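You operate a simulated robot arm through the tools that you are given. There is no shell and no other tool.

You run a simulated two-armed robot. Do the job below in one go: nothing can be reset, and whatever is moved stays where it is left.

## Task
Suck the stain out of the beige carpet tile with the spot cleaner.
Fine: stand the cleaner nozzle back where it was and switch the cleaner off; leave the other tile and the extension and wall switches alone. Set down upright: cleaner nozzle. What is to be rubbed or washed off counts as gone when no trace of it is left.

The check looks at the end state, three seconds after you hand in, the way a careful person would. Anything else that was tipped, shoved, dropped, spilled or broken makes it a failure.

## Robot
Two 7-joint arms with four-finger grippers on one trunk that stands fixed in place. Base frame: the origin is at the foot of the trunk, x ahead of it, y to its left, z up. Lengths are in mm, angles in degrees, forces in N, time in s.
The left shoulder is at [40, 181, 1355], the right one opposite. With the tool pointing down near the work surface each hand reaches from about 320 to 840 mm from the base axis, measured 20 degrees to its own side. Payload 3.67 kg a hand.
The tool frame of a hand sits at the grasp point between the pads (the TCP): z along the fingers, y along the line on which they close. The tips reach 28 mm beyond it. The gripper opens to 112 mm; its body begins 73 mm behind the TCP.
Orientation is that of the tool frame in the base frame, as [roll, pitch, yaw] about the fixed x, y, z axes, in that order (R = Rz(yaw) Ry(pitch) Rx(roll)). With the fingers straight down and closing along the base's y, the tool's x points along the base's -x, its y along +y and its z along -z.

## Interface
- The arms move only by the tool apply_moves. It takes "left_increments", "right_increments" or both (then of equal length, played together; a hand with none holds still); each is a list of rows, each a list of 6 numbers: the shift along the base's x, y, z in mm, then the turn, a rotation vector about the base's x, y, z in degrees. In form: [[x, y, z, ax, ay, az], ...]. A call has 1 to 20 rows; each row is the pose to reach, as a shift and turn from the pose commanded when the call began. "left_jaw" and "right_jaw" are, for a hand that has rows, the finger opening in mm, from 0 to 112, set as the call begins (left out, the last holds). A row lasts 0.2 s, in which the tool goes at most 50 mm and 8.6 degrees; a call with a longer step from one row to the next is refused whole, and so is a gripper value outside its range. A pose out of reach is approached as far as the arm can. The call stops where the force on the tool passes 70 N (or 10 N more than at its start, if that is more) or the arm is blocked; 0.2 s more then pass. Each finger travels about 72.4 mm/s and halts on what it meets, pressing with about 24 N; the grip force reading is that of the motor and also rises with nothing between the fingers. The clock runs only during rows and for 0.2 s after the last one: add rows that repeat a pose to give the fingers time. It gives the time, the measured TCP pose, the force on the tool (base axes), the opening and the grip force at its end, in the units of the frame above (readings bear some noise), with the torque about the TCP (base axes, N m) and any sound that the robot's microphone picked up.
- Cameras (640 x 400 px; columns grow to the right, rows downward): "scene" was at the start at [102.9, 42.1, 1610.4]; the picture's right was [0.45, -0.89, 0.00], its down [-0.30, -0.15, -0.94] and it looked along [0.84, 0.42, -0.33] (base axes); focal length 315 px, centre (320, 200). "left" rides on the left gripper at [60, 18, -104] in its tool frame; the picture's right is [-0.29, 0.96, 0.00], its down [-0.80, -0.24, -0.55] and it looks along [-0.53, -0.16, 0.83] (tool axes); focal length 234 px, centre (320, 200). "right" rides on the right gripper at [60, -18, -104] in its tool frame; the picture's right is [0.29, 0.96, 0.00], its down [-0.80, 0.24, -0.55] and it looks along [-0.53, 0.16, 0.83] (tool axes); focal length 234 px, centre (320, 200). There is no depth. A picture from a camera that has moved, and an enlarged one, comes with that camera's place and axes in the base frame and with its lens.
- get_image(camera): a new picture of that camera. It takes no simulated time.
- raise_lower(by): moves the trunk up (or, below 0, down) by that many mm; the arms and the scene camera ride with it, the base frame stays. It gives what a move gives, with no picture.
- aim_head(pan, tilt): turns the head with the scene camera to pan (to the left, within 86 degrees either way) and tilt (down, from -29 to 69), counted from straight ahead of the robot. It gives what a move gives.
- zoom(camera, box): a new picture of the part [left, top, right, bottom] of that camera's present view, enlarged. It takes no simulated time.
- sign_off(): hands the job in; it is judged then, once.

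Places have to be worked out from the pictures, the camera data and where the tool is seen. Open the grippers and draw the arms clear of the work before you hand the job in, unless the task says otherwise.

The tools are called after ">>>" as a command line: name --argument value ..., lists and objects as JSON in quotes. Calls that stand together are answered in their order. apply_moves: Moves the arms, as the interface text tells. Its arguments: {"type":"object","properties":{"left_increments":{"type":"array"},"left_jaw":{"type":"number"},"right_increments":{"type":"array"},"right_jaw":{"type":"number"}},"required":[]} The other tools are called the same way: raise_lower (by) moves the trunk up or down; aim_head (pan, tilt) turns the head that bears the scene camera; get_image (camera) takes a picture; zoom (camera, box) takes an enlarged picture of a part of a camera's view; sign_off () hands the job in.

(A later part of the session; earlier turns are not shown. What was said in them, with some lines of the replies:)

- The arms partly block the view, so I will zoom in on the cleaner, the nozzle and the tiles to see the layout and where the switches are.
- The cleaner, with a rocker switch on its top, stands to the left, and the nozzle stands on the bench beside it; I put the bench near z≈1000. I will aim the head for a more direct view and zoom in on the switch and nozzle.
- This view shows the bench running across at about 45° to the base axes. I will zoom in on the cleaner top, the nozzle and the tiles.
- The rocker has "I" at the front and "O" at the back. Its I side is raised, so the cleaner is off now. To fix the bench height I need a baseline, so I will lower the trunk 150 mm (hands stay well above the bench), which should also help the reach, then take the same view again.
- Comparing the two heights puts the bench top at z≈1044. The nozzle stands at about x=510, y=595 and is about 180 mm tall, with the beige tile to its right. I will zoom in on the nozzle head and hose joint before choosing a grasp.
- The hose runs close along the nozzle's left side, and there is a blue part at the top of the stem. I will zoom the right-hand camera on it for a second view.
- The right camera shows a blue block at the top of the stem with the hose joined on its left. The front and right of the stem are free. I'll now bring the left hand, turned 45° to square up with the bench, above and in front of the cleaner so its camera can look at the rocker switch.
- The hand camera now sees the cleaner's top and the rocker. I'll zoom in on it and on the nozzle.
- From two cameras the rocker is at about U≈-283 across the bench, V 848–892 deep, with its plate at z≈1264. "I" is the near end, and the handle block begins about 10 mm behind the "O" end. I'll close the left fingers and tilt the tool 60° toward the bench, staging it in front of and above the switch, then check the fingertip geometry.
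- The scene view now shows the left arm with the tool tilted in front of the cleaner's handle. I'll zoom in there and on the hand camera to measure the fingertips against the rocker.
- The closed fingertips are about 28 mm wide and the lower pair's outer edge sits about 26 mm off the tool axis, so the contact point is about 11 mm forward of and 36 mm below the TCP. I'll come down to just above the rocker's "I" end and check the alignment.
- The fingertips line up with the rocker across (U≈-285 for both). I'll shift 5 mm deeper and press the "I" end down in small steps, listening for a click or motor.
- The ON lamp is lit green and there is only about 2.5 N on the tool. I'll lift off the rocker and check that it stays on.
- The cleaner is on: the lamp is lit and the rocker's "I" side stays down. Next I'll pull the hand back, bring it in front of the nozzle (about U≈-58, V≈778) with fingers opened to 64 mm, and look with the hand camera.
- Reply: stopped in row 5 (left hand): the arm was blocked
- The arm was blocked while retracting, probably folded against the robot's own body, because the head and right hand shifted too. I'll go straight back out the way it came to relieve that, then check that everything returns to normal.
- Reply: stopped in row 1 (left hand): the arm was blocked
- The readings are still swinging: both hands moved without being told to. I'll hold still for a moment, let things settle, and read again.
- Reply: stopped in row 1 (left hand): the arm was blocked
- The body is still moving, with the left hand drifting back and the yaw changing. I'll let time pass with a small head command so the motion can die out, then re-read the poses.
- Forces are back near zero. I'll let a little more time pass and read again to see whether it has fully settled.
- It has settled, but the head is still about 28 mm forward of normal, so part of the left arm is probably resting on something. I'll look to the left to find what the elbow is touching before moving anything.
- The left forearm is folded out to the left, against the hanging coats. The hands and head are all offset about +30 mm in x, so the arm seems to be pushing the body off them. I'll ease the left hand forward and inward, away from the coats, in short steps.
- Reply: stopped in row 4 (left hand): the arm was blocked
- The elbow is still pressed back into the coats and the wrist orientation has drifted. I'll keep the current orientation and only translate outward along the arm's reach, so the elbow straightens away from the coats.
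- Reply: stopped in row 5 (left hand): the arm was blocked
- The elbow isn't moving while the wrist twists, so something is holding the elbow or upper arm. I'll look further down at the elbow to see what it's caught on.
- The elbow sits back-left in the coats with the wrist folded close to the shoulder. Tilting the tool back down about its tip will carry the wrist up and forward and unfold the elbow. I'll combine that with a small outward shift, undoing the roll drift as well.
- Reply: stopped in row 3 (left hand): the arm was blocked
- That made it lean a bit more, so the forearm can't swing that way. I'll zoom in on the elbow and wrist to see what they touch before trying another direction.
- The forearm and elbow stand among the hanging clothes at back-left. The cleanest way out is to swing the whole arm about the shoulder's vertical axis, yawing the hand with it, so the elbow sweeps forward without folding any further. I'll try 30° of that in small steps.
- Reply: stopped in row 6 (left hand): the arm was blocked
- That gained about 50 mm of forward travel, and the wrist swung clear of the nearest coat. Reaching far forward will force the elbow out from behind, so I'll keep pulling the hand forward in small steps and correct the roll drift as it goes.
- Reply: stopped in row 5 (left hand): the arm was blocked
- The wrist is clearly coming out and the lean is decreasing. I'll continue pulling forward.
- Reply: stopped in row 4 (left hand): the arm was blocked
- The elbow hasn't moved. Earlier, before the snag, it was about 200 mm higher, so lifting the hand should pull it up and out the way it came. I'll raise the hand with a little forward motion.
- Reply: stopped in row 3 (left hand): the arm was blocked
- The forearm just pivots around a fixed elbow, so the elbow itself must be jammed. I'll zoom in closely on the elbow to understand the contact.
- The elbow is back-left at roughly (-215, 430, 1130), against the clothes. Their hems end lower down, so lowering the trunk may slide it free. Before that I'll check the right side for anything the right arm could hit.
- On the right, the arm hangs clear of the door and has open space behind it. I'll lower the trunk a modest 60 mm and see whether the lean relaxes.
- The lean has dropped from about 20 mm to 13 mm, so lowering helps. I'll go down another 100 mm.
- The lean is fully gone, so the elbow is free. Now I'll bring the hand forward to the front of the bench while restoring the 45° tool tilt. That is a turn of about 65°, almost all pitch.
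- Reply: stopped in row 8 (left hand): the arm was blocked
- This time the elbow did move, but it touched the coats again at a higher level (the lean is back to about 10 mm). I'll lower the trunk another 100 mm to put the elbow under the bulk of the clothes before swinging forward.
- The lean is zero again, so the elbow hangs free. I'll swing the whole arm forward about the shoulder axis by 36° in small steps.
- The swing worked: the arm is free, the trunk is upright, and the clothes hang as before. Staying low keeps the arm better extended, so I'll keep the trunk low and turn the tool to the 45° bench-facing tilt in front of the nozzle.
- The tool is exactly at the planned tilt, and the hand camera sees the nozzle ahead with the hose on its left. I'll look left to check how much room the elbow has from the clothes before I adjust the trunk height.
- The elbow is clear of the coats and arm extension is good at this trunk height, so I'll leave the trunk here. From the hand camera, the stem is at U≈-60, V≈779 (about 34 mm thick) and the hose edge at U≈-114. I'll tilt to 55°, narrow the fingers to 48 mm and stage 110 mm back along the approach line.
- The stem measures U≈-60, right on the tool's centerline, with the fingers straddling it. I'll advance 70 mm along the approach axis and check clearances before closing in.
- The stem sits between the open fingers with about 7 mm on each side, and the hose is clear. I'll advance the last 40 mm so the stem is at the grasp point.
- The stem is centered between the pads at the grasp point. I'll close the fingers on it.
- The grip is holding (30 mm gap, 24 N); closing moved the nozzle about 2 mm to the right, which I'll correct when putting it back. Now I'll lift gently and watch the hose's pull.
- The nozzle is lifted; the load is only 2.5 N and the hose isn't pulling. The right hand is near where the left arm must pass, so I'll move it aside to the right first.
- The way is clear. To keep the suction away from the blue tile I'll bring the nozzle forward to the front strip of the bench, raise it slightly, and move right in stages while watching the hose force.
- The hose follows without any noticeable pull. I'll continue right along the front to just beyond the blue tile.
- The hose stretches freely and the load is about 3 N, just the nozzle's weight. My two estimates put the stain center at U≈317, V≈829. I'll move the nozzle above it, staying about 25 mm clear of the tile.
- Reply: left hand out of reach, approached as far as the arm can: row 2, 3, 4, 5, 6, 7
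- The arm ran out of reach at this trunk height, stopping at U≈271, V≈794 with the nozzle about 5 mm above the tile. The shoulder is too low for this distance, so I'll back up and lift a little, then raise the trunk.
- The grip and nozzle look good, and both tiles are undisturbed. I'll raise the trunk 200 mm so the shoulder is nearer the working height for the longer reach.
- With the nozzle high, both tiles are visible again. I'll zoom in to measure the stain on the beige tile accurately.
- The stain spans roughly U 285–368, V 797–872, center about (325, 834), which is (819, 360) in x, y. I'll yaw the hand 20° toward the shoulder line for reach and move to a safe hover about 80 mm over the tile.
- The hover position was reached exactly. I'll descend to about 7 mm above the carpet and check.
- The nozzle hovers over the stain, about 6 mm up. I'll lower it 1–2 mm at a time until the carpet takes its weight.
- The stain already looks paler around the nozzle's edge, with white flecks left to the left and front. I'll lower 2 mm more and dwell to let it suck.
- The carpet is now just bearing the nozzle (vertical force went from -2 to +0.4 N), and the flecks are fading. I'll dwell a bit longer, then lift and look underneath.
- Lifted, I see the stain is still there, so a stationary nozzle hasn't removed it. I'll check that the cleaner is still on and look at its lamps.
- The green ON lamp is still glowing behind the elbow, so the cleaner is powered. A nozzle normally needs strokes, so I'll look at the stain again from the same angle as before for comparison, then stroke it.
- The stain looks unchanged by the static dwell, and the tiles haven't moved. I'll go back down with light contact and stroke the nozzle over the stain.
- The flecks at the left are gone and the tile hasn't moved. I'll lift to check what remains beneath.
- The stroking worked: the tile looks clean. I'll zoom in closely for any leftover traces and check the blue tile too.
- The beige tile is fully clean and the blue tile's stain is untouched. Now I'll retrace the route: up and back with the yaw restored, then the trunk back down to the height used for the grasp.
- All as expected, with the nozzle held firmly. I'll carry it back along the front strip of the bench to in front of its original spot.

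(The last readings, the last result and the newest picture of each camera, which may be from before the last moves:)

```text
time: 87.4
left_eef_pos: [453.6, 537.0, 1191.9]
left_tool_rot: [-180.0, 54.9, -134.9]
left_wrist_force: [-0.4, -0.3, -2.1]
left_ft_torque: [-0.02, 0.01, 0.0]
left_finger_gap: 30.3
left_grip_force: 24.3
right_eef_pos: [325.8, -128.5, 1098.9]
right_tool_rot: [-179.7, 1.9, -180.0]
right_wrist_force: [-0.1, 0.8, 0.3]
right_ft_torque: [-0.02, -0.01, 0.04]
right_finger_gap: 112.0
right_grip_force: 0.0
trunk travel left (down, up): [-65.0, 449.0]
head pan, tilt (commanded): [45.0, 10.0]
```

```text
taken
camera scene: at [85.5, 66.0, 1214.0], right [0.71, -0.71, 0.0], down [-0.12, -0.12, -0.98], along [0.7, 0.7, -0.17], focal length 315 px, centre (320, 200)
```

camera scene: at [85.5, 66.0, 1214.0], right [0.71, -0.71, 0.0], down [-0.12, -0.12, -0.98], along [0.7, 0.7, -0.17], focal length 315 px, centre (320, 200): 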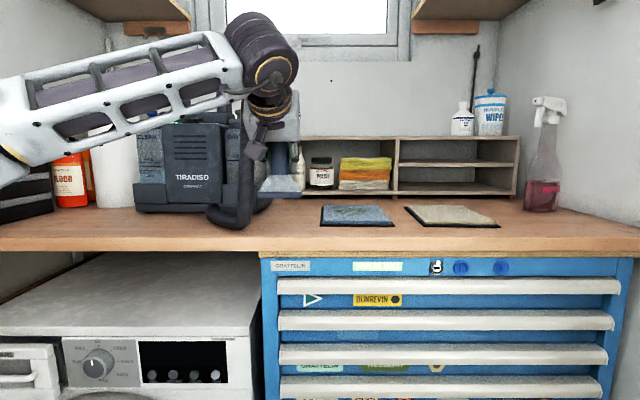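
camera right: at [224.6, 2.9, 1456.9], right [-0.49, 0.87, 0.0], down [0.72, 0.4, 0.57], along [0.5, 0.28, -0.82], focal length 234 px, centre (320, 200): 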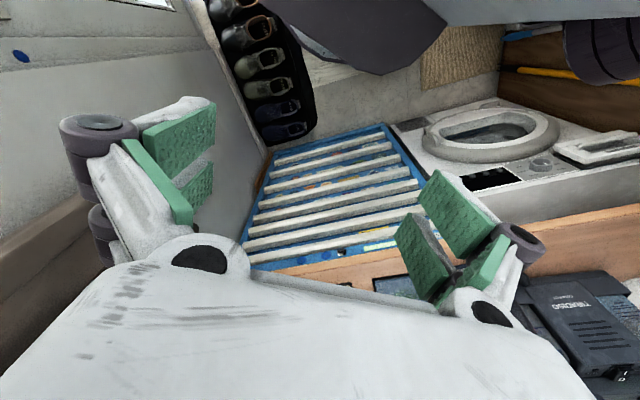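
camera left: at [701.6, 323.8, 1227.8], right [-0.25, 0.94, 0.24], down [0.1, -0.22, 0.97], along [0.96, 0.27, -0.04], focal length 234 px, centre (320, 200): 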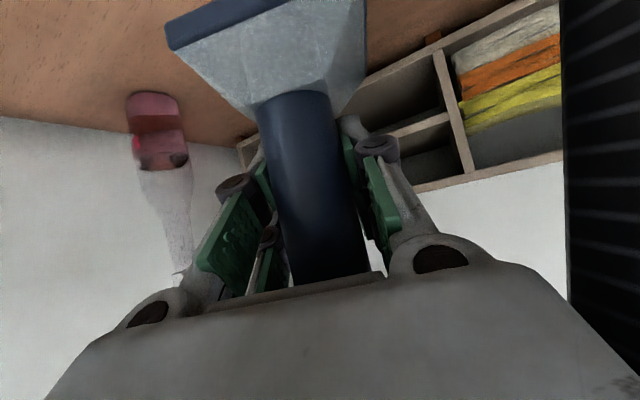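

The nozzle is in front of its spot, the hose is relaxed, and both tiles are in place. I'll move back over the original footprint, 2 mm left of the grasp pose, still about 28 mm up.

>>> apply_moves --left_increments '[[14, 15, -6, 0, 0, 0], [32, 34, -16, 0, 0, 0], [48, 50.5, -28, 0, 0, 0], [53.8, 56.5, -42, 0, 0, 0], [53.8, 56.5, -42, 0, 0, 0]]'

>>> zoom --camera "scene" --box '[200, 80, 420, 240]'

>>> get_image --camera "left"

```text
time: 88.6
left_eef_pos: [506.6, 594.1, 1150.1]
left_tool_rot: [-180.0, 55.0, -135.0]
left_wrist_force: [0.1, -0.5, -2.1]
left_ft_torque: [0.04, -0.01, 0.01]
left_finger_gap: 30.3
left_grip_force: 24.3
right_eef_pos: [326.0, -129.2, 1099.9]
right_tool_rot: [-179.7, 1.9, 180.0]
right_wrist_force: [0.3, -0.9, -0.6]
right_ft_torque: [0.03, 0.02, 0.02]
right_finger_gap: 112.3
right_grip_force: 0.1
trunk travel left (down, up): [-65.0, 449.0]
head pan, tilt (commanded): [45.0, 10.0]
```

```text
2.50 times, centred on (310, 160) of scene
camera zoom: at [85.4, 66.0, 1214.0], right [0.71, -0.71, 0.0], down [-0.12, -0.12, -0.98], along [0.7, 0.7, -0.17], focal length 787 px, centre (345, 300)
```

zoom: 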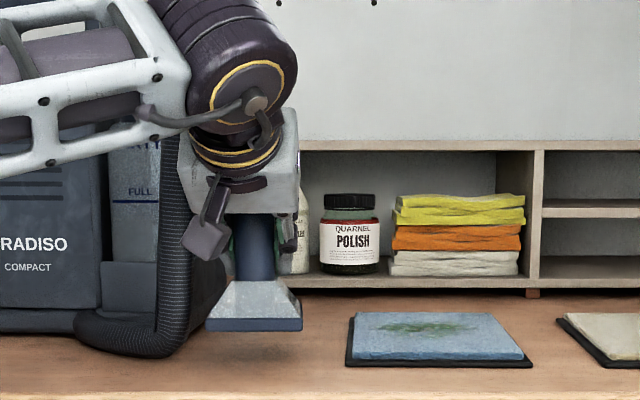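

```text
taken
camera left: at [408.5, 521.2, 1161.3], right [-0.56, 0.79, 0.24], down [0.17, -0.17, 0.97], along [0.81, 0.58, -0.04], focal length 234 px, centre (320, 200)
```

left: 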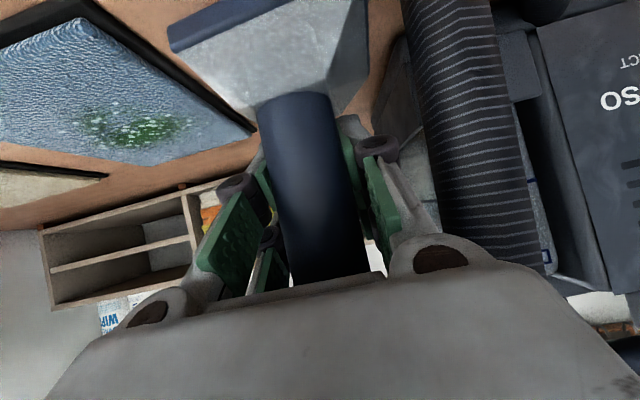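

The nozzle is upright and nearly on its original footprint, about 1.5–2 mm too far left by the picture. I'll correct that and lower it until it's just above the bench, then ease it down.

>>> apply_moves --left_increments '[[1.2, -1.2, -8, 0, 0, 0], [1.2, -1.2, -18, 0, 0, 0], [1.2, -1.2, -24, 0, 0, 0], [1.2, -1.2, -26.5, 0, 0, 0], [1.2, -1.2, -26.5, 0, 0, 0]]'

>>> zoom --camera "scene" --box '[200, 80, 420, 240]'

```text
time: 89.8
left_eef_pos: [509.3, 590.6, 1124.1]
left_tool_rot: [180.0, 55.0, -135.0]
left_wrist_force: [-0.4, -0.7, -2.1]
left_ft_torque: [0.04, 0.0, -0.02]
left_finger_gap: 30.5
left_grip_force: 24.2
right_eef_pos: [326.9, -129.4, 1099.7]
right_tool_rot: [-179.7, 1.9, -179.9]
right_wrist_force: [-0.4, -0.2, 0.5]
right_ft_torque: [-0.03, 0.02, 0.0]
right_finger_gap: 111.7
right_grip_force: 0.0
trunk travel left (down, up): [-65.0, 449.0]
head pan, tilt (commanded): [45.0, 10.0]
```

```text
2.50 times, centred on (310, 160) of scene
camera zoom: at [85.5, 66.1, 1214.0], right [0.71, -0.71, 0.0], down [-0.12, -0.12, -0.98], along [0.7, 0.7, -0.17], focal length 787 px, centre (345, 300)
```

zoom: 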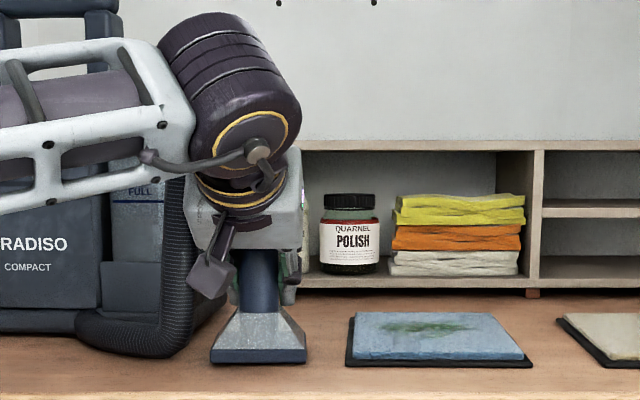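

It's now within about 1 mm of its original position and 2–3 mm above the bench. I'll lower the last bit in 1 mm steps until the bench takes the weight.

>>> apply_moves --left_increments '[[-0.5, 0.5, -1, 0, 0, 0], [-0.5, 0.5, -2, 0, 0, 0], [-0.5, 0.5, -2.5, 0, 0, 0], [-0.5, 0.5, -2.5, 0, 0, 0]]'

>>> zoom --camera "scene" --box '[260, 170, 340, 240]'

```text
time: 90.8
left_eef_pos: [507.4, 592.5, 1121.2]
left_tool_rot: [-180.0, 55.0, -135.0]
left_wrist_force: [0.2, 0.2, -1.9]
left_ft_torque: [-0.03, 0.03, -0.01]
left_finger_gap: 30.3
left_grip_force: 24.3
right_eef_pos: [326.5, -128.8, 1099.7]
right_tool_rot: [-179.7, 1.9, -179.9]
right_wrist_force: [0.2, 0.0, -0.6]
right_ft_torque: [0.0, 0.0, 0.01]
right_finger_gap: 112.2
right_grip_force: 0.2
trunk travel left (down, up): [-65.0, 449.0]
head pan, tilt (commanded): [45.0, 10.0]
```

```text
5.71 times, centred on (300, 205) of scene
camera zoom: at [85.4, 66.1, 1214.0], right [0.71, -0.71, 0.0], down [-0.12, -0.12, -0.98], along [0.7, 0.7, -0.17], focal length 1799 px, centre (434, 171)
```

zoom: 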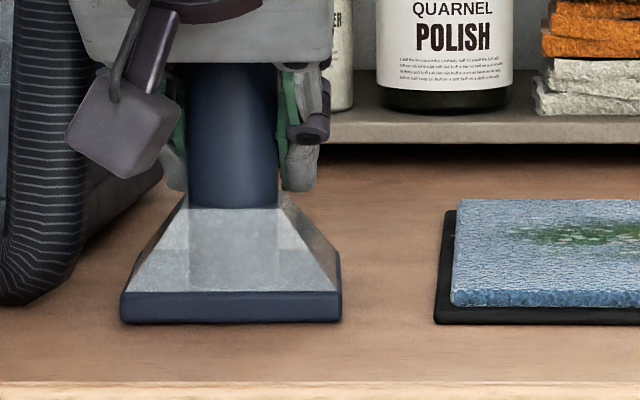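

The nozzle still hangs from the gripper (-1.9 N), so there is a small gap left. I'll lower 1 mm more in half steps.

>>> apply_moves --left_increments '[[0, 0, -0.5, 0, 0, 0], [0, 0, -1, 0, 0, 0], [0, 0, -1, 0, 0, 0]]'

>>> zoom --camera "scene" --box '[200, 80, 420, 240]'

```text
time: 91.6
left_eef_pos: [506.9, 590.7, 1122.1]
left_tool_rot: [-179.9, 55.1, -134.9]
left_wrist_force: [0.3, 2.1, 4.7]
left_ft_torque: [-0.2, -0.07, 0.01]
left_finger_gap: 30.3
left_grip_force: 23.4
right_eef_pos: [326.0, -130.6, 1101.0]
right_tool_rot: [-179.7, 1.9, -179.9]
right_wrist_force: [0.2, -0.2, -0.4]
right_ft_torque: [-0.04, 0.01, 0.0]
right_finger_gap: 111.9
right_grip_force: 0.1
trunk travel left (down, up): [-65.0, 449.0]
head pan, tilt (commanded): [45.0, 10.0]
```

```text
2.50 times, centred on (310, 160) of scene
camera zoom: at [85.0, 66.0, 1214.1], right [0.71, -0.71, 0.0], down [-0.12, -0.12, -0.98], along [0.7, 0.7, -0.17], focal length 787 px, centre (345, 300)
```

zoom: 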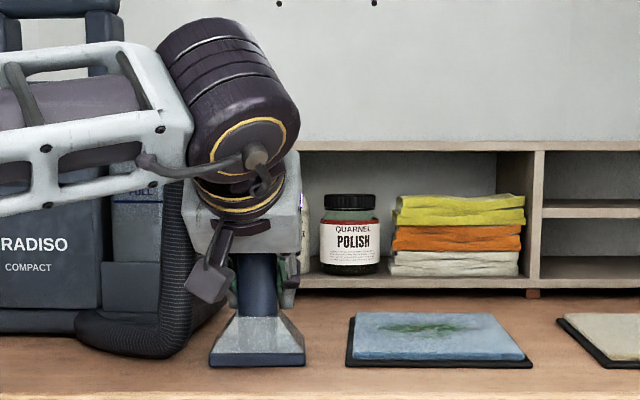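

The bench now carries the nozzle (+4.7 N) and its base sits at exactly the original pixels (209–305, row 366). I'll open the fingers to 48 mm.

>>> apply_moves --left_increments '[[0, 0, 0, 0, 0, 0], [0, 0, 0, 0, 0, 0], [0, 0, 0, 0, 0, 0]]' --left_jaw 48

>>> get_image --camera "left"

>>> zoom --camera "scene" --box '[200, 80, 420, 240]'

```text
time: 92.4
left_eef_pos: [507.3, 589.4, 1120.5]
left_tool_rot: [-180.0, 55.0, -135.0]
left_wrist_force: [0.4, -0.8, -1.8]
left_ft_torque: [0.03, -0.02, 0.0]
left_finger_gap: 48.0
left_grip_force: 0.1
right_eef_pos: [326.3, -130.8, 1099.0]
right_tool_rot: [-179.7, 2.0, -179.8]
right_wrist_force: [0.0, -0.7, 0.2]
right_ft_torque: [0.04, -0.01, -0.02]
right_finger_gap: 112.0
right_grip_force: 0.1
trunk travel left (down, up): [-65.0, 449.0]
head pan, tilt (commanded): [45.0, 10.0]
```

```text
taken
camera left: at [409.6, 519.3, 1131.3], right [-0.56, 0.79, 0.24], down [0.17, -0.17, 0.97], along [0.81, 0.58, -0.04], focal length 234 px, centre (320, 200)
```

left: 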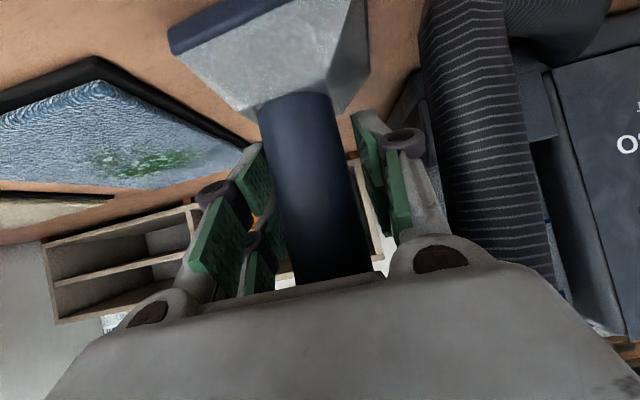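

```text
2.50 times, centred on (310, 160) of scene
camera zoom: at [85.2, 65.7, 1214.1], right [0.71, -0.71, 0.0], down [-0.12, -0.12, -0.98], along [0.7, 0.7, -0.17], focal length 787 px, centre (345, 300)
```

zoom: 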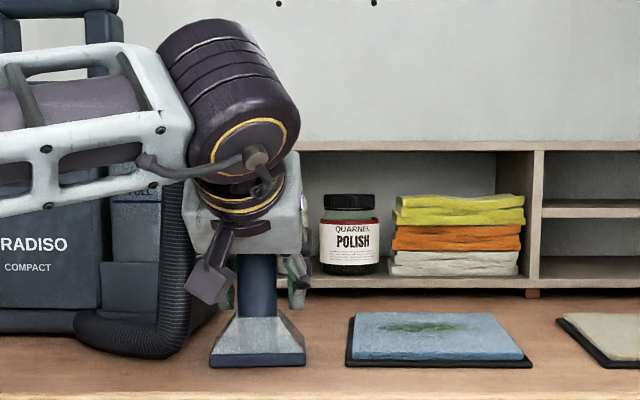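

Released: the nozzle stands upright on its original footprint. I'll back straight out along the approach axis.

>>> apply_moves --left_increments '[[-6, -6, 6, 0, 0, 0], [-17, -17, 17, 0, 0, 0], [-29, -29, 29, 0, 0, 0], [-41, -41, 41, 0, 0, 0], [-53, -53, 53, 0, 0, 0], [-64, -64, 64, 0, 0, 0], [-64, -64, 64, 0, 0, 0]]'

>>> get_image --camera "left"

>>> zoom --camera "scene" --box '[200, 80, 420, 240]'

```text
time: 94.0
left_eef_pos: [443.9, 526.6, 1185.1]
left_tool_rot: [-180.0, 55.0, -135.0]
left_wrist_force: [0.8, 0.0, -0.8]
left_ft_torque: [-0.01, 0.02, 0.02]
left_finger_gap: 48.4
left_grip_force: 0.2
right_eef_pos: [326.3, -129.3, 1099.1]
right_tool_rot: [-179.7, 2.0, -179.8]
right_wrist_force: [-0.6, -0.2, 0.2]
right_ft_torque: [-0.01, 0.01, -0.02]
right_finger_gap: 112.3
right_grip_force: 0.1
trunk travel left (down, up): [-65.0, 449.0]
head pan, tilt (commanded): [45.0, 10.0]
```

```text
taken
camera left: at [346.0, 454.9, 1196.7], right [-0.56, 0.79, 0.24], down [0.17, -0.17, 0.97], along [0.81, 0.58, -0.04], focal length 234 px, centre (320, 200)
```

left: 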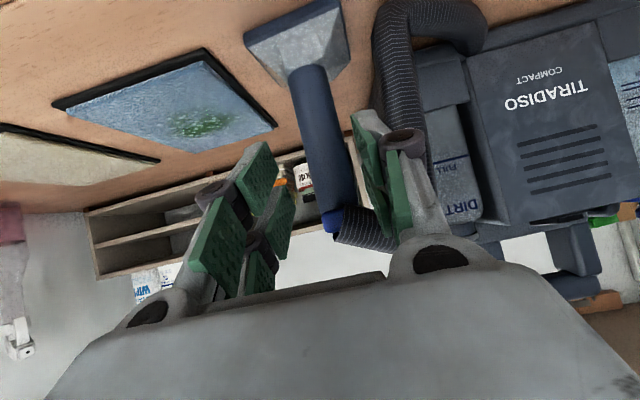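

```text
2.50 times, centred on (310, 160) of scene
camera zoom: at [85.5, 66.1, 1214.0], right [0.71, -0.71, 0.0], down [-0.12, -0.12, -0.98], along [0.7, 0.7, -0.17], focal length 787 px, centre (345, 300)
```

zoom: 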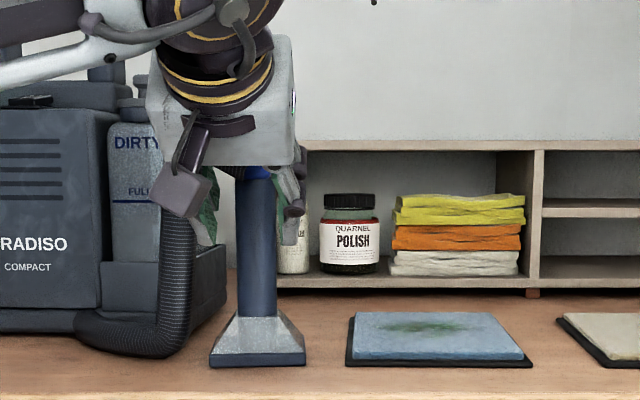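

The nozzle stands exactly where it was originally. Next is switching off: I'll raise the trunk 160 mm so the left arm can reach the switch while staying extended, then check for any lean.

>>> raise_lower --by 160

>>> aim_head --pan 70 --tilt 20

>>> get_image --camera "scene"

```text
time: 95.9
left_eef_pos: [445.1, 525.7, 1347.1]
left_tool_rot: [180.0, 55.0, -135.1]
left_wrist_force: [-0.8, 0.3, -0.7]
left_ft_torque: [0.0, 0.03, -0.01]
left_finger_gap: 47.9
left_grip_force: 0.1
right_eef_pos: [326.1, -130.1, 1260.5]
right_tool_rot: [-179.7, 1.8, -179.8]
right_wrist_force: [0.2, 0.2, -0.1]
right_ft_torque: [0.01, -0.01, -0.01]
right_finger_gap: 112.1
right_grip_force: 0.0
trunk travel left (down, up): [-225.0, 289.0]
head pan, tilt (commanded): [45.0, 10.0]
```

```text
time: 96.8
left_eef_pos: [443.9, 526.5, 1346.8]
left_tool_rot: [-180.0, 55.0, -135.0]
left_wrist_force: [-0.2, 0.0, 0.2]
left_ft_torque: [-0.02, 0.02, 0.01]
left_finger_gap: 48.0
left_grip_force: 0.0
right_eef_pos: [326.8, -131.0, 1261.2]
right_tool_rot: [-179.7, 1.9, -179.9]
right_wrist_force: [-0.6, 0.4, -0.5]
right_ft_torque: [-0.02, 0.01, 0.0]
right_finger_gap: 112.0
right_grip_force: 0.1
trunk travel left (down, up): [-225.0, 289.0]
head pan, tilt (commanded): [70.0, 20.0]
```

```text
taken
camera scene: at [51.4, 87.5, 1359.3], right [0.94, -0.34, 0.0], down [-0.12, -0.32, -0.94], along [0.32, 0.88, -0.34], focal length 315 px, centre (320, 200)
```

scene: 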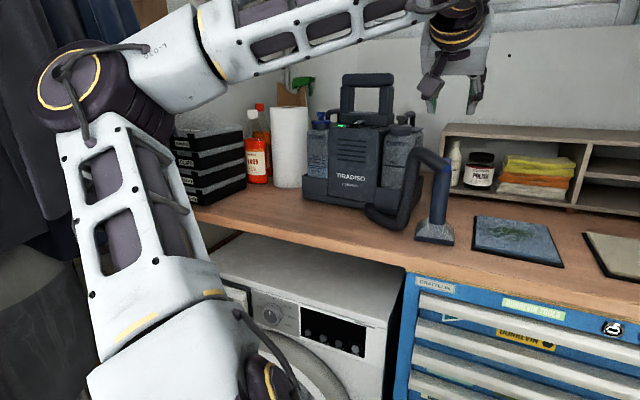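

No lean, and the nozzle, hose and cleaner look right, with the green lamp on. I'll swing the hand up in front of the cleaner, keeping the arm extended, in two stages.

>>> apply_moves --left_increments '[[-8, 22, 5, 0.4, -0.4, 0], [-20, 52, 10, 0.9, -0.9, 0], [-31, 84, 15, 1.4, -1.4, 0], [-43, 116, 20, 1.8, -1.8, 0], [-43, 116, 20, 1.8, -1.8, 0]]' --left_jaw 0

>>> get_image --camera "scene"

```text
time: 98.0
left_eef_pos: [401.2, 646.5, 1364.7]
left_tool_rot: [179.9, 57.5, -135.2]
left_wrist_force: [0.5, -0.7, 0.6]
left_ft_torque: [0.01, 0.05, 0.02]
left_finger_gap: 0.0
left_grip_force: 24.8
right_eef_pos: [327.3, -130.3, 1260.5]
right_tool_rot: [-179.7, 2.0, -180.0]
right_wrist_force: [-0.7, -0.6, -0.6]
right_ft_torque: [0.0, -0.02, 0.0]
right_finger_gap: 112.0
right_grip_force: 0.1
trunk travel left (down, up): [-225.0, 289.0]
head pan, tilt (commanded): [70.0, 20.0]
```

```text
taken
camera scene: at [51.8, 86.9, 1359.3], right [0.94, -0.34, 0.0], down [-0.12, -0.32, -0.94], along [0.32, 0.88, -0.34], focal length 315 px, centre (320, 200)
```

scene: 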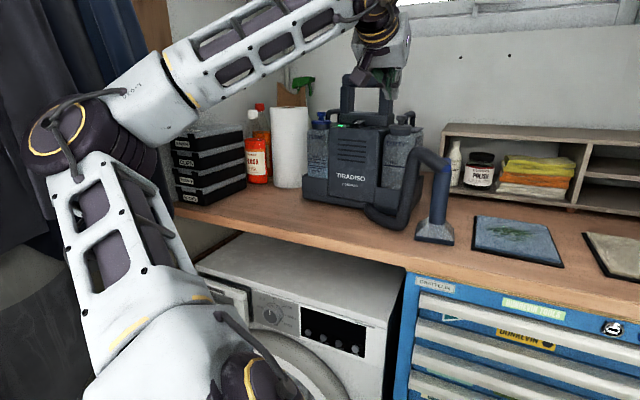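

Tracking is clean with no lean. Now the second half, to just in front of and above the rocker.

>>> apply_moves --left_increments '[[-8, 22, 2, 0.4, -0.4, 0], [-20, 52, 4, 0.9, -0.9, 0], [-31, 84, 6, 1.4, -1.4, 0], [-42, 112, 9, 1.8, -1.8, 0], [-42, 112, 9, 1.8, -1.8, 0]]'

>>> get_image --camera "scene"

>>> zoom --camera "left" --box '[180, 0, 460, 200]'

```text
time: 99.2
left_eef_pos: [359.2, 756.2, 1373.7]
left_tool_rot: [179.9, 60.1, -135.1]
left_wrist_force: [-0.5, 0.9, -0.1]
left_ft_torque: [-0.04, 0.05, 0.03]
left_finger_gap: 0.1
left_grip_force: 23.4
right_eef_pos: [327.7, -129.2, 1262.0]
right_tool_rot: [-179.6, 2.0, -179.9]
right_wrist_force: [0.0, -0.4, -0.3]
right_ft_torque: [0.04, -0.02, 0.03]
right_finger_gap: 111.9
right_grip_force: 0.1
trunk travel left (down, up): [-225.0, 289.0]
head pan, tilt (commanded): [70.0, 20.0]
```

```text
taken
camera scene: at [51.7, 87.2, 1359.3], right [0.94, -0.34, 0.0], down [-0.12, -0.32, -0.94], along [0.32, 0.88, -0.34], focal length 315 px, centre (320, 200)
```

scene: 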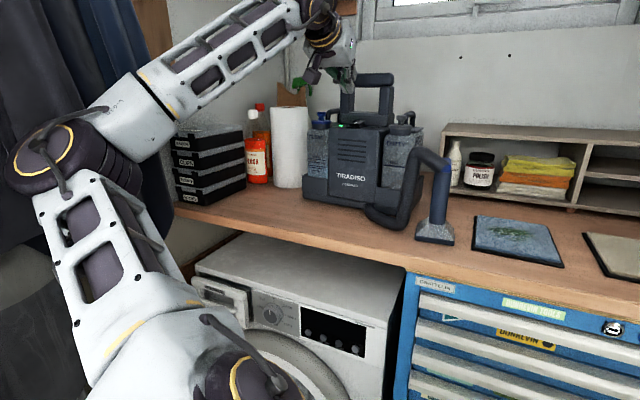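

```text
2.00 times, centred on (320, 100) of left
camera zoom: at [260.5, 684.1, 1375.2], right [-0.58, 0.78, 0.25], down [0.11, -0.23, 0.97], along [0.81, 0.58, 0.04], focal length 468 px, centre (320, 400)
```

zoom: 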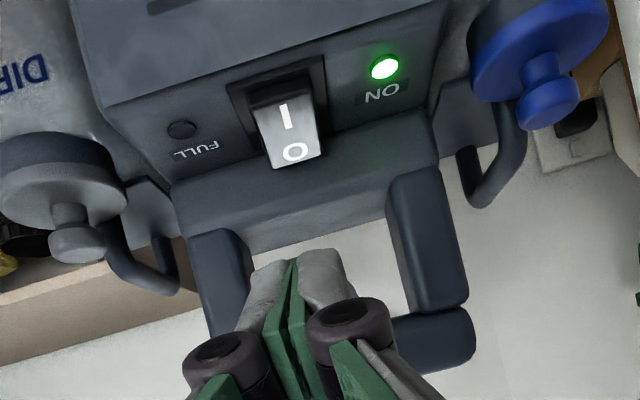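

The lamp is green and the rocker's "O" end is raised, at about U≈-281, V≈877–888. The handle block's face is at V≈905. I'll come down in front at V≈845, then slide forward so the lower fingertips hover about 8 mm above the "O" end.

>>> apply_moves --left_increments '[[13, 13, -16, 0, 0, 0], [28, 28, -34, 0, 0, 0], [40, 40, -47.5, 0, 0, 0], [50, 50, -50, 0, 0, 0], [58.5, 58.5, -51.5, 0, 0, 0], [58.5, 58.5, -51.5, 0, 0, 0]]'

>>> zoom --camera "left" --box '[180, 0, 460, 200]'

>>> zoom --camera "scene" --box '[280, 50, 440, 170]'

```text
time: 100.6
left_eef_pos: [415.9, 813.1, 1325.4]
left_tool_rot: [180.0, 60.0, -135.0]
left_wrist_force: [0.2, 0.3, 0.1]
left_ft_torque: [0.03, -0.04, 0.01]
left_finger_gap: 0.0
left_grip_force: 24.4
right_eef_pos: [326.2, -129.8, 1261.3]
right_tool_rot: [-179.6, 2.1, -180.0]
right_wrist_force: [-0.2, 1.0, 0.1]
right_ft_torque: [-0.03, -0.01, 0.0]
right_finger_gap: 111.8
right_grip_force: 0.1
trunk travel left (down, up): [-225.0, 289.0]
head pan, tilt (commanded): [70.0, 20.0]
```

```text
2.00 times, centred on (320, 100) of left
camera zoom: at [318.1, 741.3, 1325.6], right [-0.58, 0.78, 0.25], down [0.11, -0.23, 0.97], along [0.81, 0.58, 0.05], focal length 468 px, centre (320, 400)
```

zoom: 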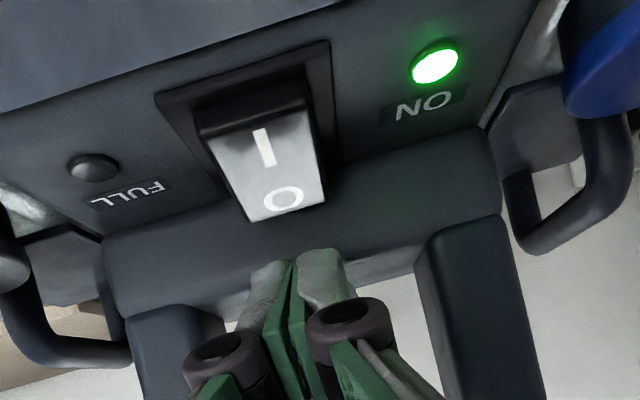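

```text
3.33 times, centred on (360, 110) of scene
camera zoom: at [51.0, 87.5, 1359.3], right [0.94, -0.34, 0.0], down [-0.12, -0.32, -0.94], along [0.32, 0.88, -0.34], focal length 1049 px, centre (187, 500)
```

zoom: 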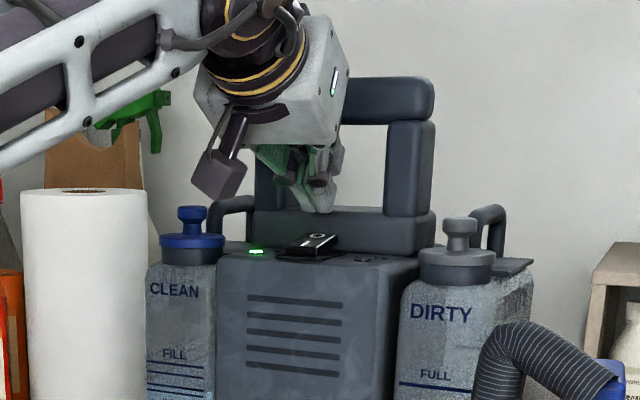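

The fingertips are centered over the rocker (U≈-281), with the tips at about V≈880 in front of the handle block. I'll press straight down in small steps.

>>> apply_moves --left_increments '[[1.4, 1.4, -6, 0, 0, 0], [1.4, 1.4, -12, 0, 0, 0], [1.4, 1.4, -16, 0, 0, 0], [1.4, 1.4, -19, 0, 0, 0], [1.4, 1.4, -19, 0, 0, 0]]'

>>> zoom --camera "left" --box '[180, 0, 460, 200]'

```text
time: 101.8
left_eef_pos: [419.1, 813.6, 1306.3]
left_tool_rot: [-179.9, 60.1, -135.0]
left_wrist_force: [0.1, -0.2, 0.3]
left_ft_torque: [0.01, -0.01, 0.0]
left_finger_gap: 0.1
left_grip_force: 23.2
right_eef_pos: [326.7, -129.7, 1261.0]
right_tool_rot: [-179.7, 1.9, -179.9]
right_wrist_force: [-0.1, 0.1, -0.7]
right_ft_torque: [-0.01, 0.0, -0.01]
right_finger_gap: 112.0
right_grip_force: 0.2
trunk travel left (down, up): [-225.0, 289.0]
head pan, tilt (commanded): [70.0, 20.0]
```

```text
2.00 times, centred on (320, 100) of left
camera zoom: at [320.0, 742.4, 1306.5], right [-0.58, 0.78, 0.25], down [0.11, -0.23, 0.97], along [0.81, 0.58, 0.04], focal length 468 px, centre (320, 400)
```

zoom: 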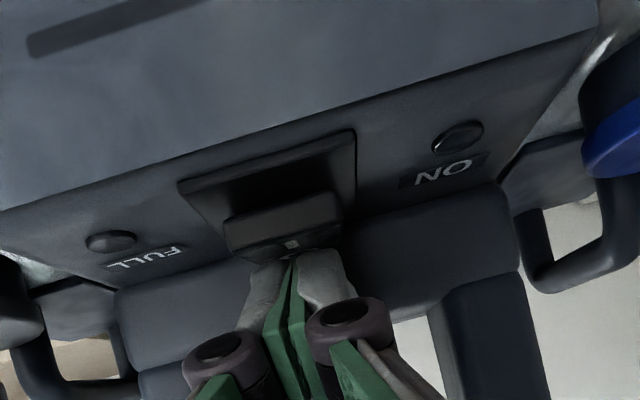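

The ON lamp is dark and the "I" end has popped up, so the cleaner is off. I'll lift straight off the rocker, then back out of the handle the way I came.

>>> apply_moves --left_increments '[[0, 0, 8, 0, 0, 0], [0, 0, 18, 0, 0, 0], [-19, -19, 21, 0, 0, 0], [-32, -32, 38, 0, 0, 0], [-46, -46, 56, 0, 0, 0], [-59, -59, 70, 0, 0, 0], [-59, -59, 70, 0, 0, 0]]'

>>> zoom --camera "left" --box '[180, 0, 460, 200]'

>>> zoom --camera "scene" --box '[280, 50, 480, 260]'

```text
time: 103.4
left_eef_pos: [360.8, 754.6, 1374.9]
left_tool_rot: [-180.0, 60.0, -135.1]
left_wrist_force: [0.4, 0.7, 0.1]
left_ft_torque: [-0.01, 0.02, -0.02]
left_finger_gap: 0.1
left_grip_force: 23.9
right_eef_pos: [327.1, -128.6, 1261.7]
right_tool_rot: [-179.8, 1.9, -180.0]
right_wrist_force: [0.3, -0.6, 0.5]
right_ft_torque: [0.0, 0.02, -0.04]
right_finger_gap: 112.1
right_grip_force: 0.1
trunk travel left (down, up): [-225.0, 289.0]
head pan, tilt (commanded): [70.0, 20.0]
```

```text
2.00 times, centred on (320, 100) of left
camera zoom: at [262.9, 682.8, 1375.2], right [-0.57, 0.78, 0.25], down [0.11, -0.23, 0.97], along [0.81, 0.58, 0.04], focal length 468 px, centre (320, 400)
```

zoom: 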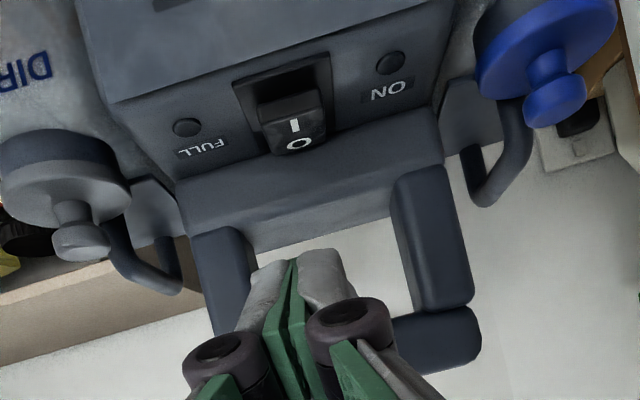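

```text
1.90 times, centred on (380, 155) of scene
camera zoom: at [52.0, 88.2, 1359.2], right [0.94, -0.34, 0.0], down [-0.12, -0.32, -0.94], along [0.32, 0.88, -0.34], focal length 600 px, centre (206, 286)
```

zoom: 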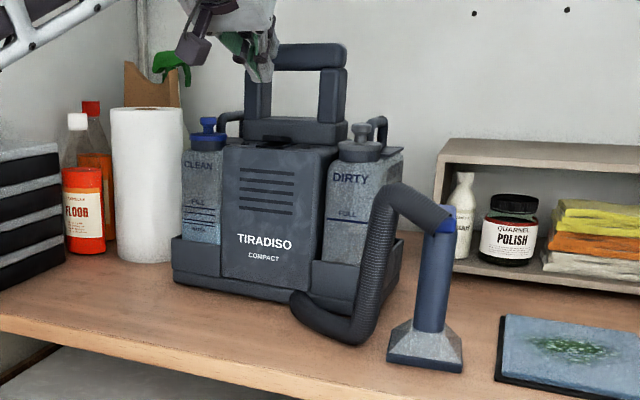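

The cleaner is off and the nozzle is undisturbed. I'll withdraw the arm along the same safe path I came by, opening the gripper on the way.

>>> apply_moves --left_increments '[[10, -27, -2, -0.4, 0.4, 0], [20, -54, -4, -0.9, 0.9, 0], [31, -84, -6, -1.4, 1.4, 0], [42, -112, -9, -1.8, 1.8, 0], [54, -142, -14, -2.2, 2.2, 0], [66, -174, -20, -2.7, 2.7, 0], [76, -202, -25, -3.2, 3.2, 0], [85, -228, -28, -3.5, 3.5, 0], [85, -228, -28, -3.5, 3.5, 0]]' --left_jaw 112

>>> get_image --camera "scene"

```text
time: 105.4
left_eef_pos: [446.9, 525.7, 1348.1]
left_tool_rot: [-179.9, 55.1, -134.8]
left_wrist_force: [0.5, -0.2, -0.9]
left_ft_torque: [0.02, -0.01, 0.04]
left_finger_gap: 112.0
left_grip_force: 0.0
right_eef_pos: [326.5, -129.1, 1261.3]
right_tool_rot: [-179.7, 2.0, -179.8]
right_wrist_force: [0.4, -0.2, 0.5]
right_ft_torque: [0.0, -0.03, 0.01]
right_finger_gap: 111.9
right_grip_force: 0.0
trunk travel left (down, up): [-225.0, 289.0]
head pan, tilt (commanded): [70.0, 20.0]
```

```text
taken
camera scene: at [50.9, 88.1, 1359.2], right [0.94, -0.34, 0.0], down [-0.12, -0.32, -0.94], along [0.32, 0.88, -0.34], focal length 315 px, centre (320, 200)
```

scene: 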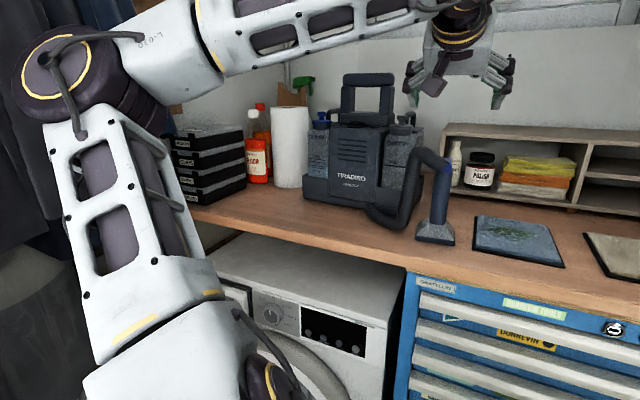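

The path back was clean. To draw the hand fully clear of the bench I'll turn the tool straight down about the wrist, which brings the fingers back in front of the bench edge without folding the elbow.

>>> apply_moves --left_increments '[[-10.7, -10.7, -19, -4.95, 4.95, 0], [-23, -23, -36, -9.9, 9.9, 0], [-36.8, -36.8, -51, -14.85, 14.85, 0], [-51.6, -51.6, -63.5, -19.8, 19.8, 0], [-67.5, -67.5, -73, -24.7, 24.7, 0], [-84, -84, -80, -29.7, 29.7, 0], [-101, -101, -84, -34.6, 34.6, 0], [-115.8, -115.8, -85, -38.9, 38.9, 0], [-115.8, -115.8, -85, -38.9, 38.9, 0]]'

>>> get_image --camera "scene"

```text
time: 107.4
left_eef_pos: [327.3, 411.2, 1261.5]
left_tool_rot: [180.0, 0.0, -135.1]
left_wrist_force: [0.2, 0.6, -0.1]
left_ft_torque: [0.03, 0.0, 0.01]
left_finger_gap: 112.2
left_grip_force: 0.0
right_eef_pos: [326.2, -130.0, 1262.5]
right_tool_rot: [-179.7, 1.9, -180.0]
right_wrist_force: [0.0, 0.6, -0.2]
right_ft_torque: [-0.02, -0.01, -0.02]
right_finger_gap: 111.9
right_grip_force: 0.0
trunk travel left (down, up): [-225.0, 289.0]
head pan, tilt (commanded): [70.0, 20.0]
```

```text
taken
camera scene: at [51.2, 87.4, 1359.3], right [0.94, -0.34, 0.0], down [-0.12, -0.32, -0.94], along [0.32, 0.88, -0.34], focal length 315 px, centre (320, 200)
```

scene: 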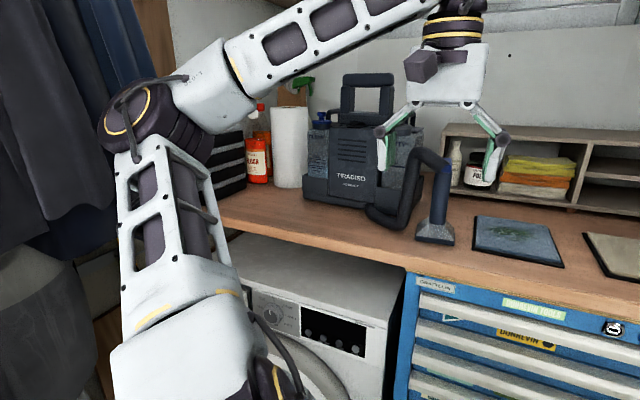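

The hand is now clear, in front of the bench. I'll do a final check of the bench, tiles, nozzle and clothes.

>>> aim_head --pan 45 --tilt 30

>>> get_image --camera "scene"

>>> zoom --camera "scene" --box '[240, 110, 480, 240]'

>>> aim_head --pan 86 --tilt 15

>>> get_image --camera "scene"

```text
time: 108.2
left_eef_pos: [327.6, 410.9, 1260.3]
left_tool_rot: [180.0, 0.1, -134.9]
left_wrist_force: [-1.1, -0.6, 0.3]
left_ft_torque: [-0.02, 0.0, 0.0]
left_finger_gap: 112.0
left_grip_force: 0.1
right_eef_pos: [326.0, -128.1, 1261.7]
right_tool_rot: [-179.8, 1.9, -179.9]
right_wrist_force: [-0.1, -0.1, 0.3]
right_ft_torque: [-0.01, 0.03, -0.03]
right_finger_gap: 111.8
right_grip_force: 0.0
trunk travel left (down, up): [-225.0, 289.0]
head pan, tilt (commanded): [45.0, 30.0]
```

```text
taken
camera scene: at [83.4, 64.2, 1343.2], right [0.71, -0.71, 0.0], down [-0.35, -0.35, -0.87], along [0.61, 0.61, -0.5], focal length 315 px, centre (320, 200)
```

scene: 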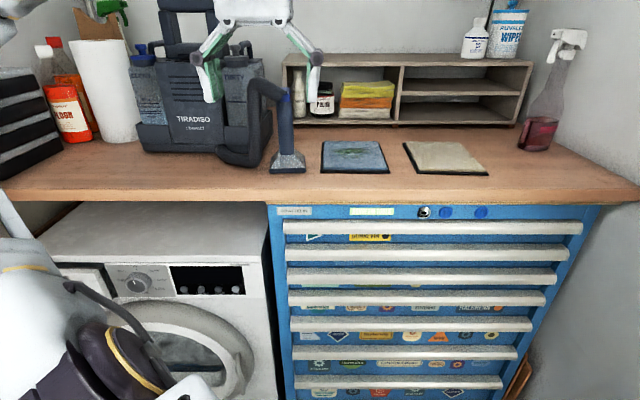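

```text
2.67 times, centred on (360, 175) of scene
camera zoom: at [83.4, 64.2, 1343.2], right [0.71, -0.71, 0.0], down [-0.35, -0.35, -0.87], along [0.61, 0.61, -0.5], focal length 839 px, centre (213, 267)
```

zoom: 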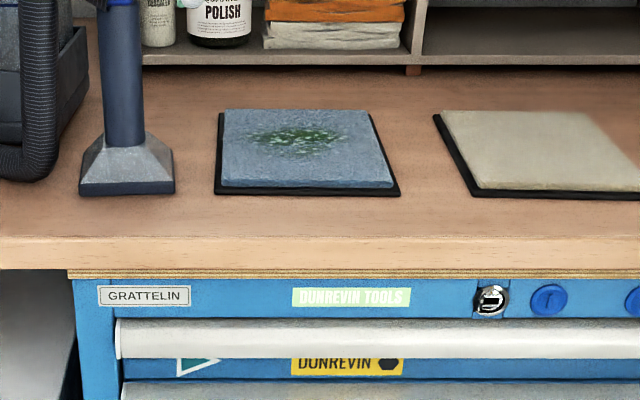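

```text
time: 109.3
left_eef_pos: [328.5, 412.3, 1261.0]
left_tool_rot: [-179.9, 0.1, -135.0]
left_wrist_force: [-0.5, -0.5, 0.1]
left_ft_torque: [0.0, 0.02, 0.01]
left_finger_gap: 112.0
left_grip_force: 0.2
right_eef_pos: [326.1, -128.9, 1261.7]
right_tool_rot: [-179.7, 1.9, -179.9]
right_wrist_force: [0.4, 0.4, 0.4]
right_ft_torque: [0.03, 0.01, -0.02]
right_finger_gap: 111.8
right_grip_force: 0.1
trunk travel left (down, up): [-225.0, 289.0]
head pan, tilt (commanded): [85.9, 15.0]
```

```text
taken
camera scene: at [26.2, 93.3, 1367.4], right [1.0, -0.07, 0.0], down [-0.02, -0.26, -0.97], along [0.07, 0.96, -0.26], focal length 315 px, centre (320, 200)
```

scene: 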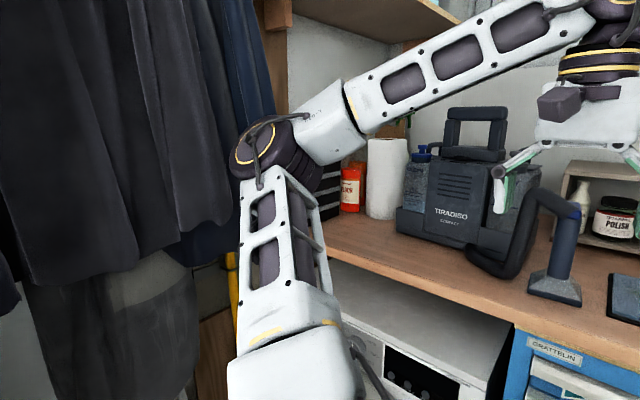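

Everything stands as it should and the clothes hang undisturbed. I'll take one last close look at the whole beige tile for faint traces before handing in.

>>> aim_head --pan 34 --tilt 32

>>> get_image --camera "scene"

>>> zoom --camera "scene" --box '[300, 100, 420, 180]'

```text
time: 110.5
left_eef_pos: [327.3, 410.7, 1260.6]
left_tool_rot: [-179.9, 0.1, -135.1]
left_wrist_force: [0.2, -0.3, 0.0]
left_ft_torque: [-0.01, 0.0, 0.01]
left_finger_gap: 112.0
left_grip_force: 0.1
right_eef_pos: [326.5, -129.7, 1260.7]
right_tool_rot: [-179.7, 1.8, -179.9]
right_wrist_force: [-0.4, 0.4, -0.7]
right_ft_torque: [-0.02, 0.0, 0.01]
right_finger_gap: 112.1
right_grip_force: 0.1
trunk travel left (down, up): [-225.0, 289.0]
head pan, tilt (commanded): [34.0, 32.0]
```

```text
taken
camera scene: at [93.7, 50.3, 1340.1], right [0.56, -0.83, 0.0], down [-0.44, -0.3, -0.85], along [0.7, 0.48, -0.53], focal length 315 px, centre (320, 200)
```

scene: 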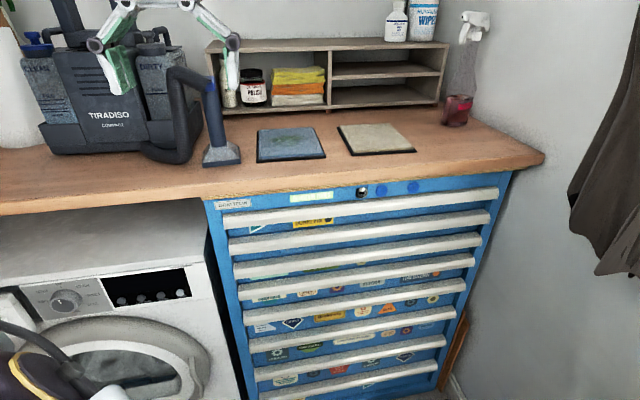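

```text
5.00 times, centred on (360, 140) of scene
camera zoom: at [93.7, 50.3, 1340.1], right [0.56, -0.83, 0.0], down [-0.44, -0.3, -0.85], along [0.7, 0.48, -0.53], focal length 1574 px, centre (120, 500)
```

zoom: 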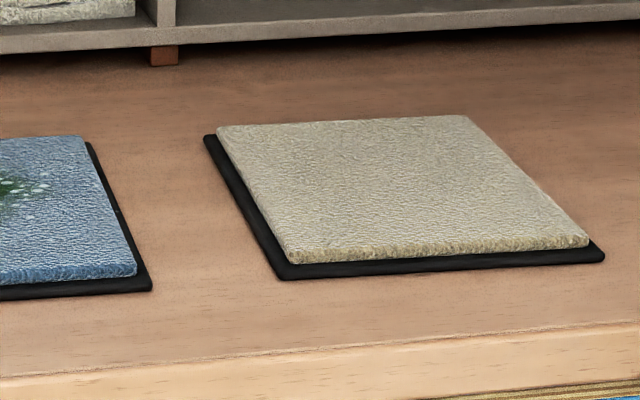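

The beige tile shows no trace of the stain, and the blue tile is untouched. The nozzle stands upright on its original spot, the cleaner is off, and both open hands are clear of the bench. I'm handing in the job.

>>> sign_off

```text
The job is handed in.
```

The stain is out of the beige carpet tile; a close zoom at the end showed no trace of it. The nozzle stands upright on its original spot. The cleaner is switched off: its ON lamp is dark and the rocker is on "O". I didn't touch the blue tile, the extension switch or the wall switch.

- **Arm jam:** while pulling back after switching the cleaner on, the left arm's elbow jammed among the clothes hanging at the back left. This made the trunk lean by up to about 85 mm. Lowering the trunk got it free, and the lean went away. The clothes looked undisturbed in the last pictures, but I had only partial views of them from before the snag.
- **Hose on the blue tile:** the hose lay across the blue tile while I was cleaning. The tile's position and its own stain looked unchanged afterwards.

Both grippers are open and clear of the bench.
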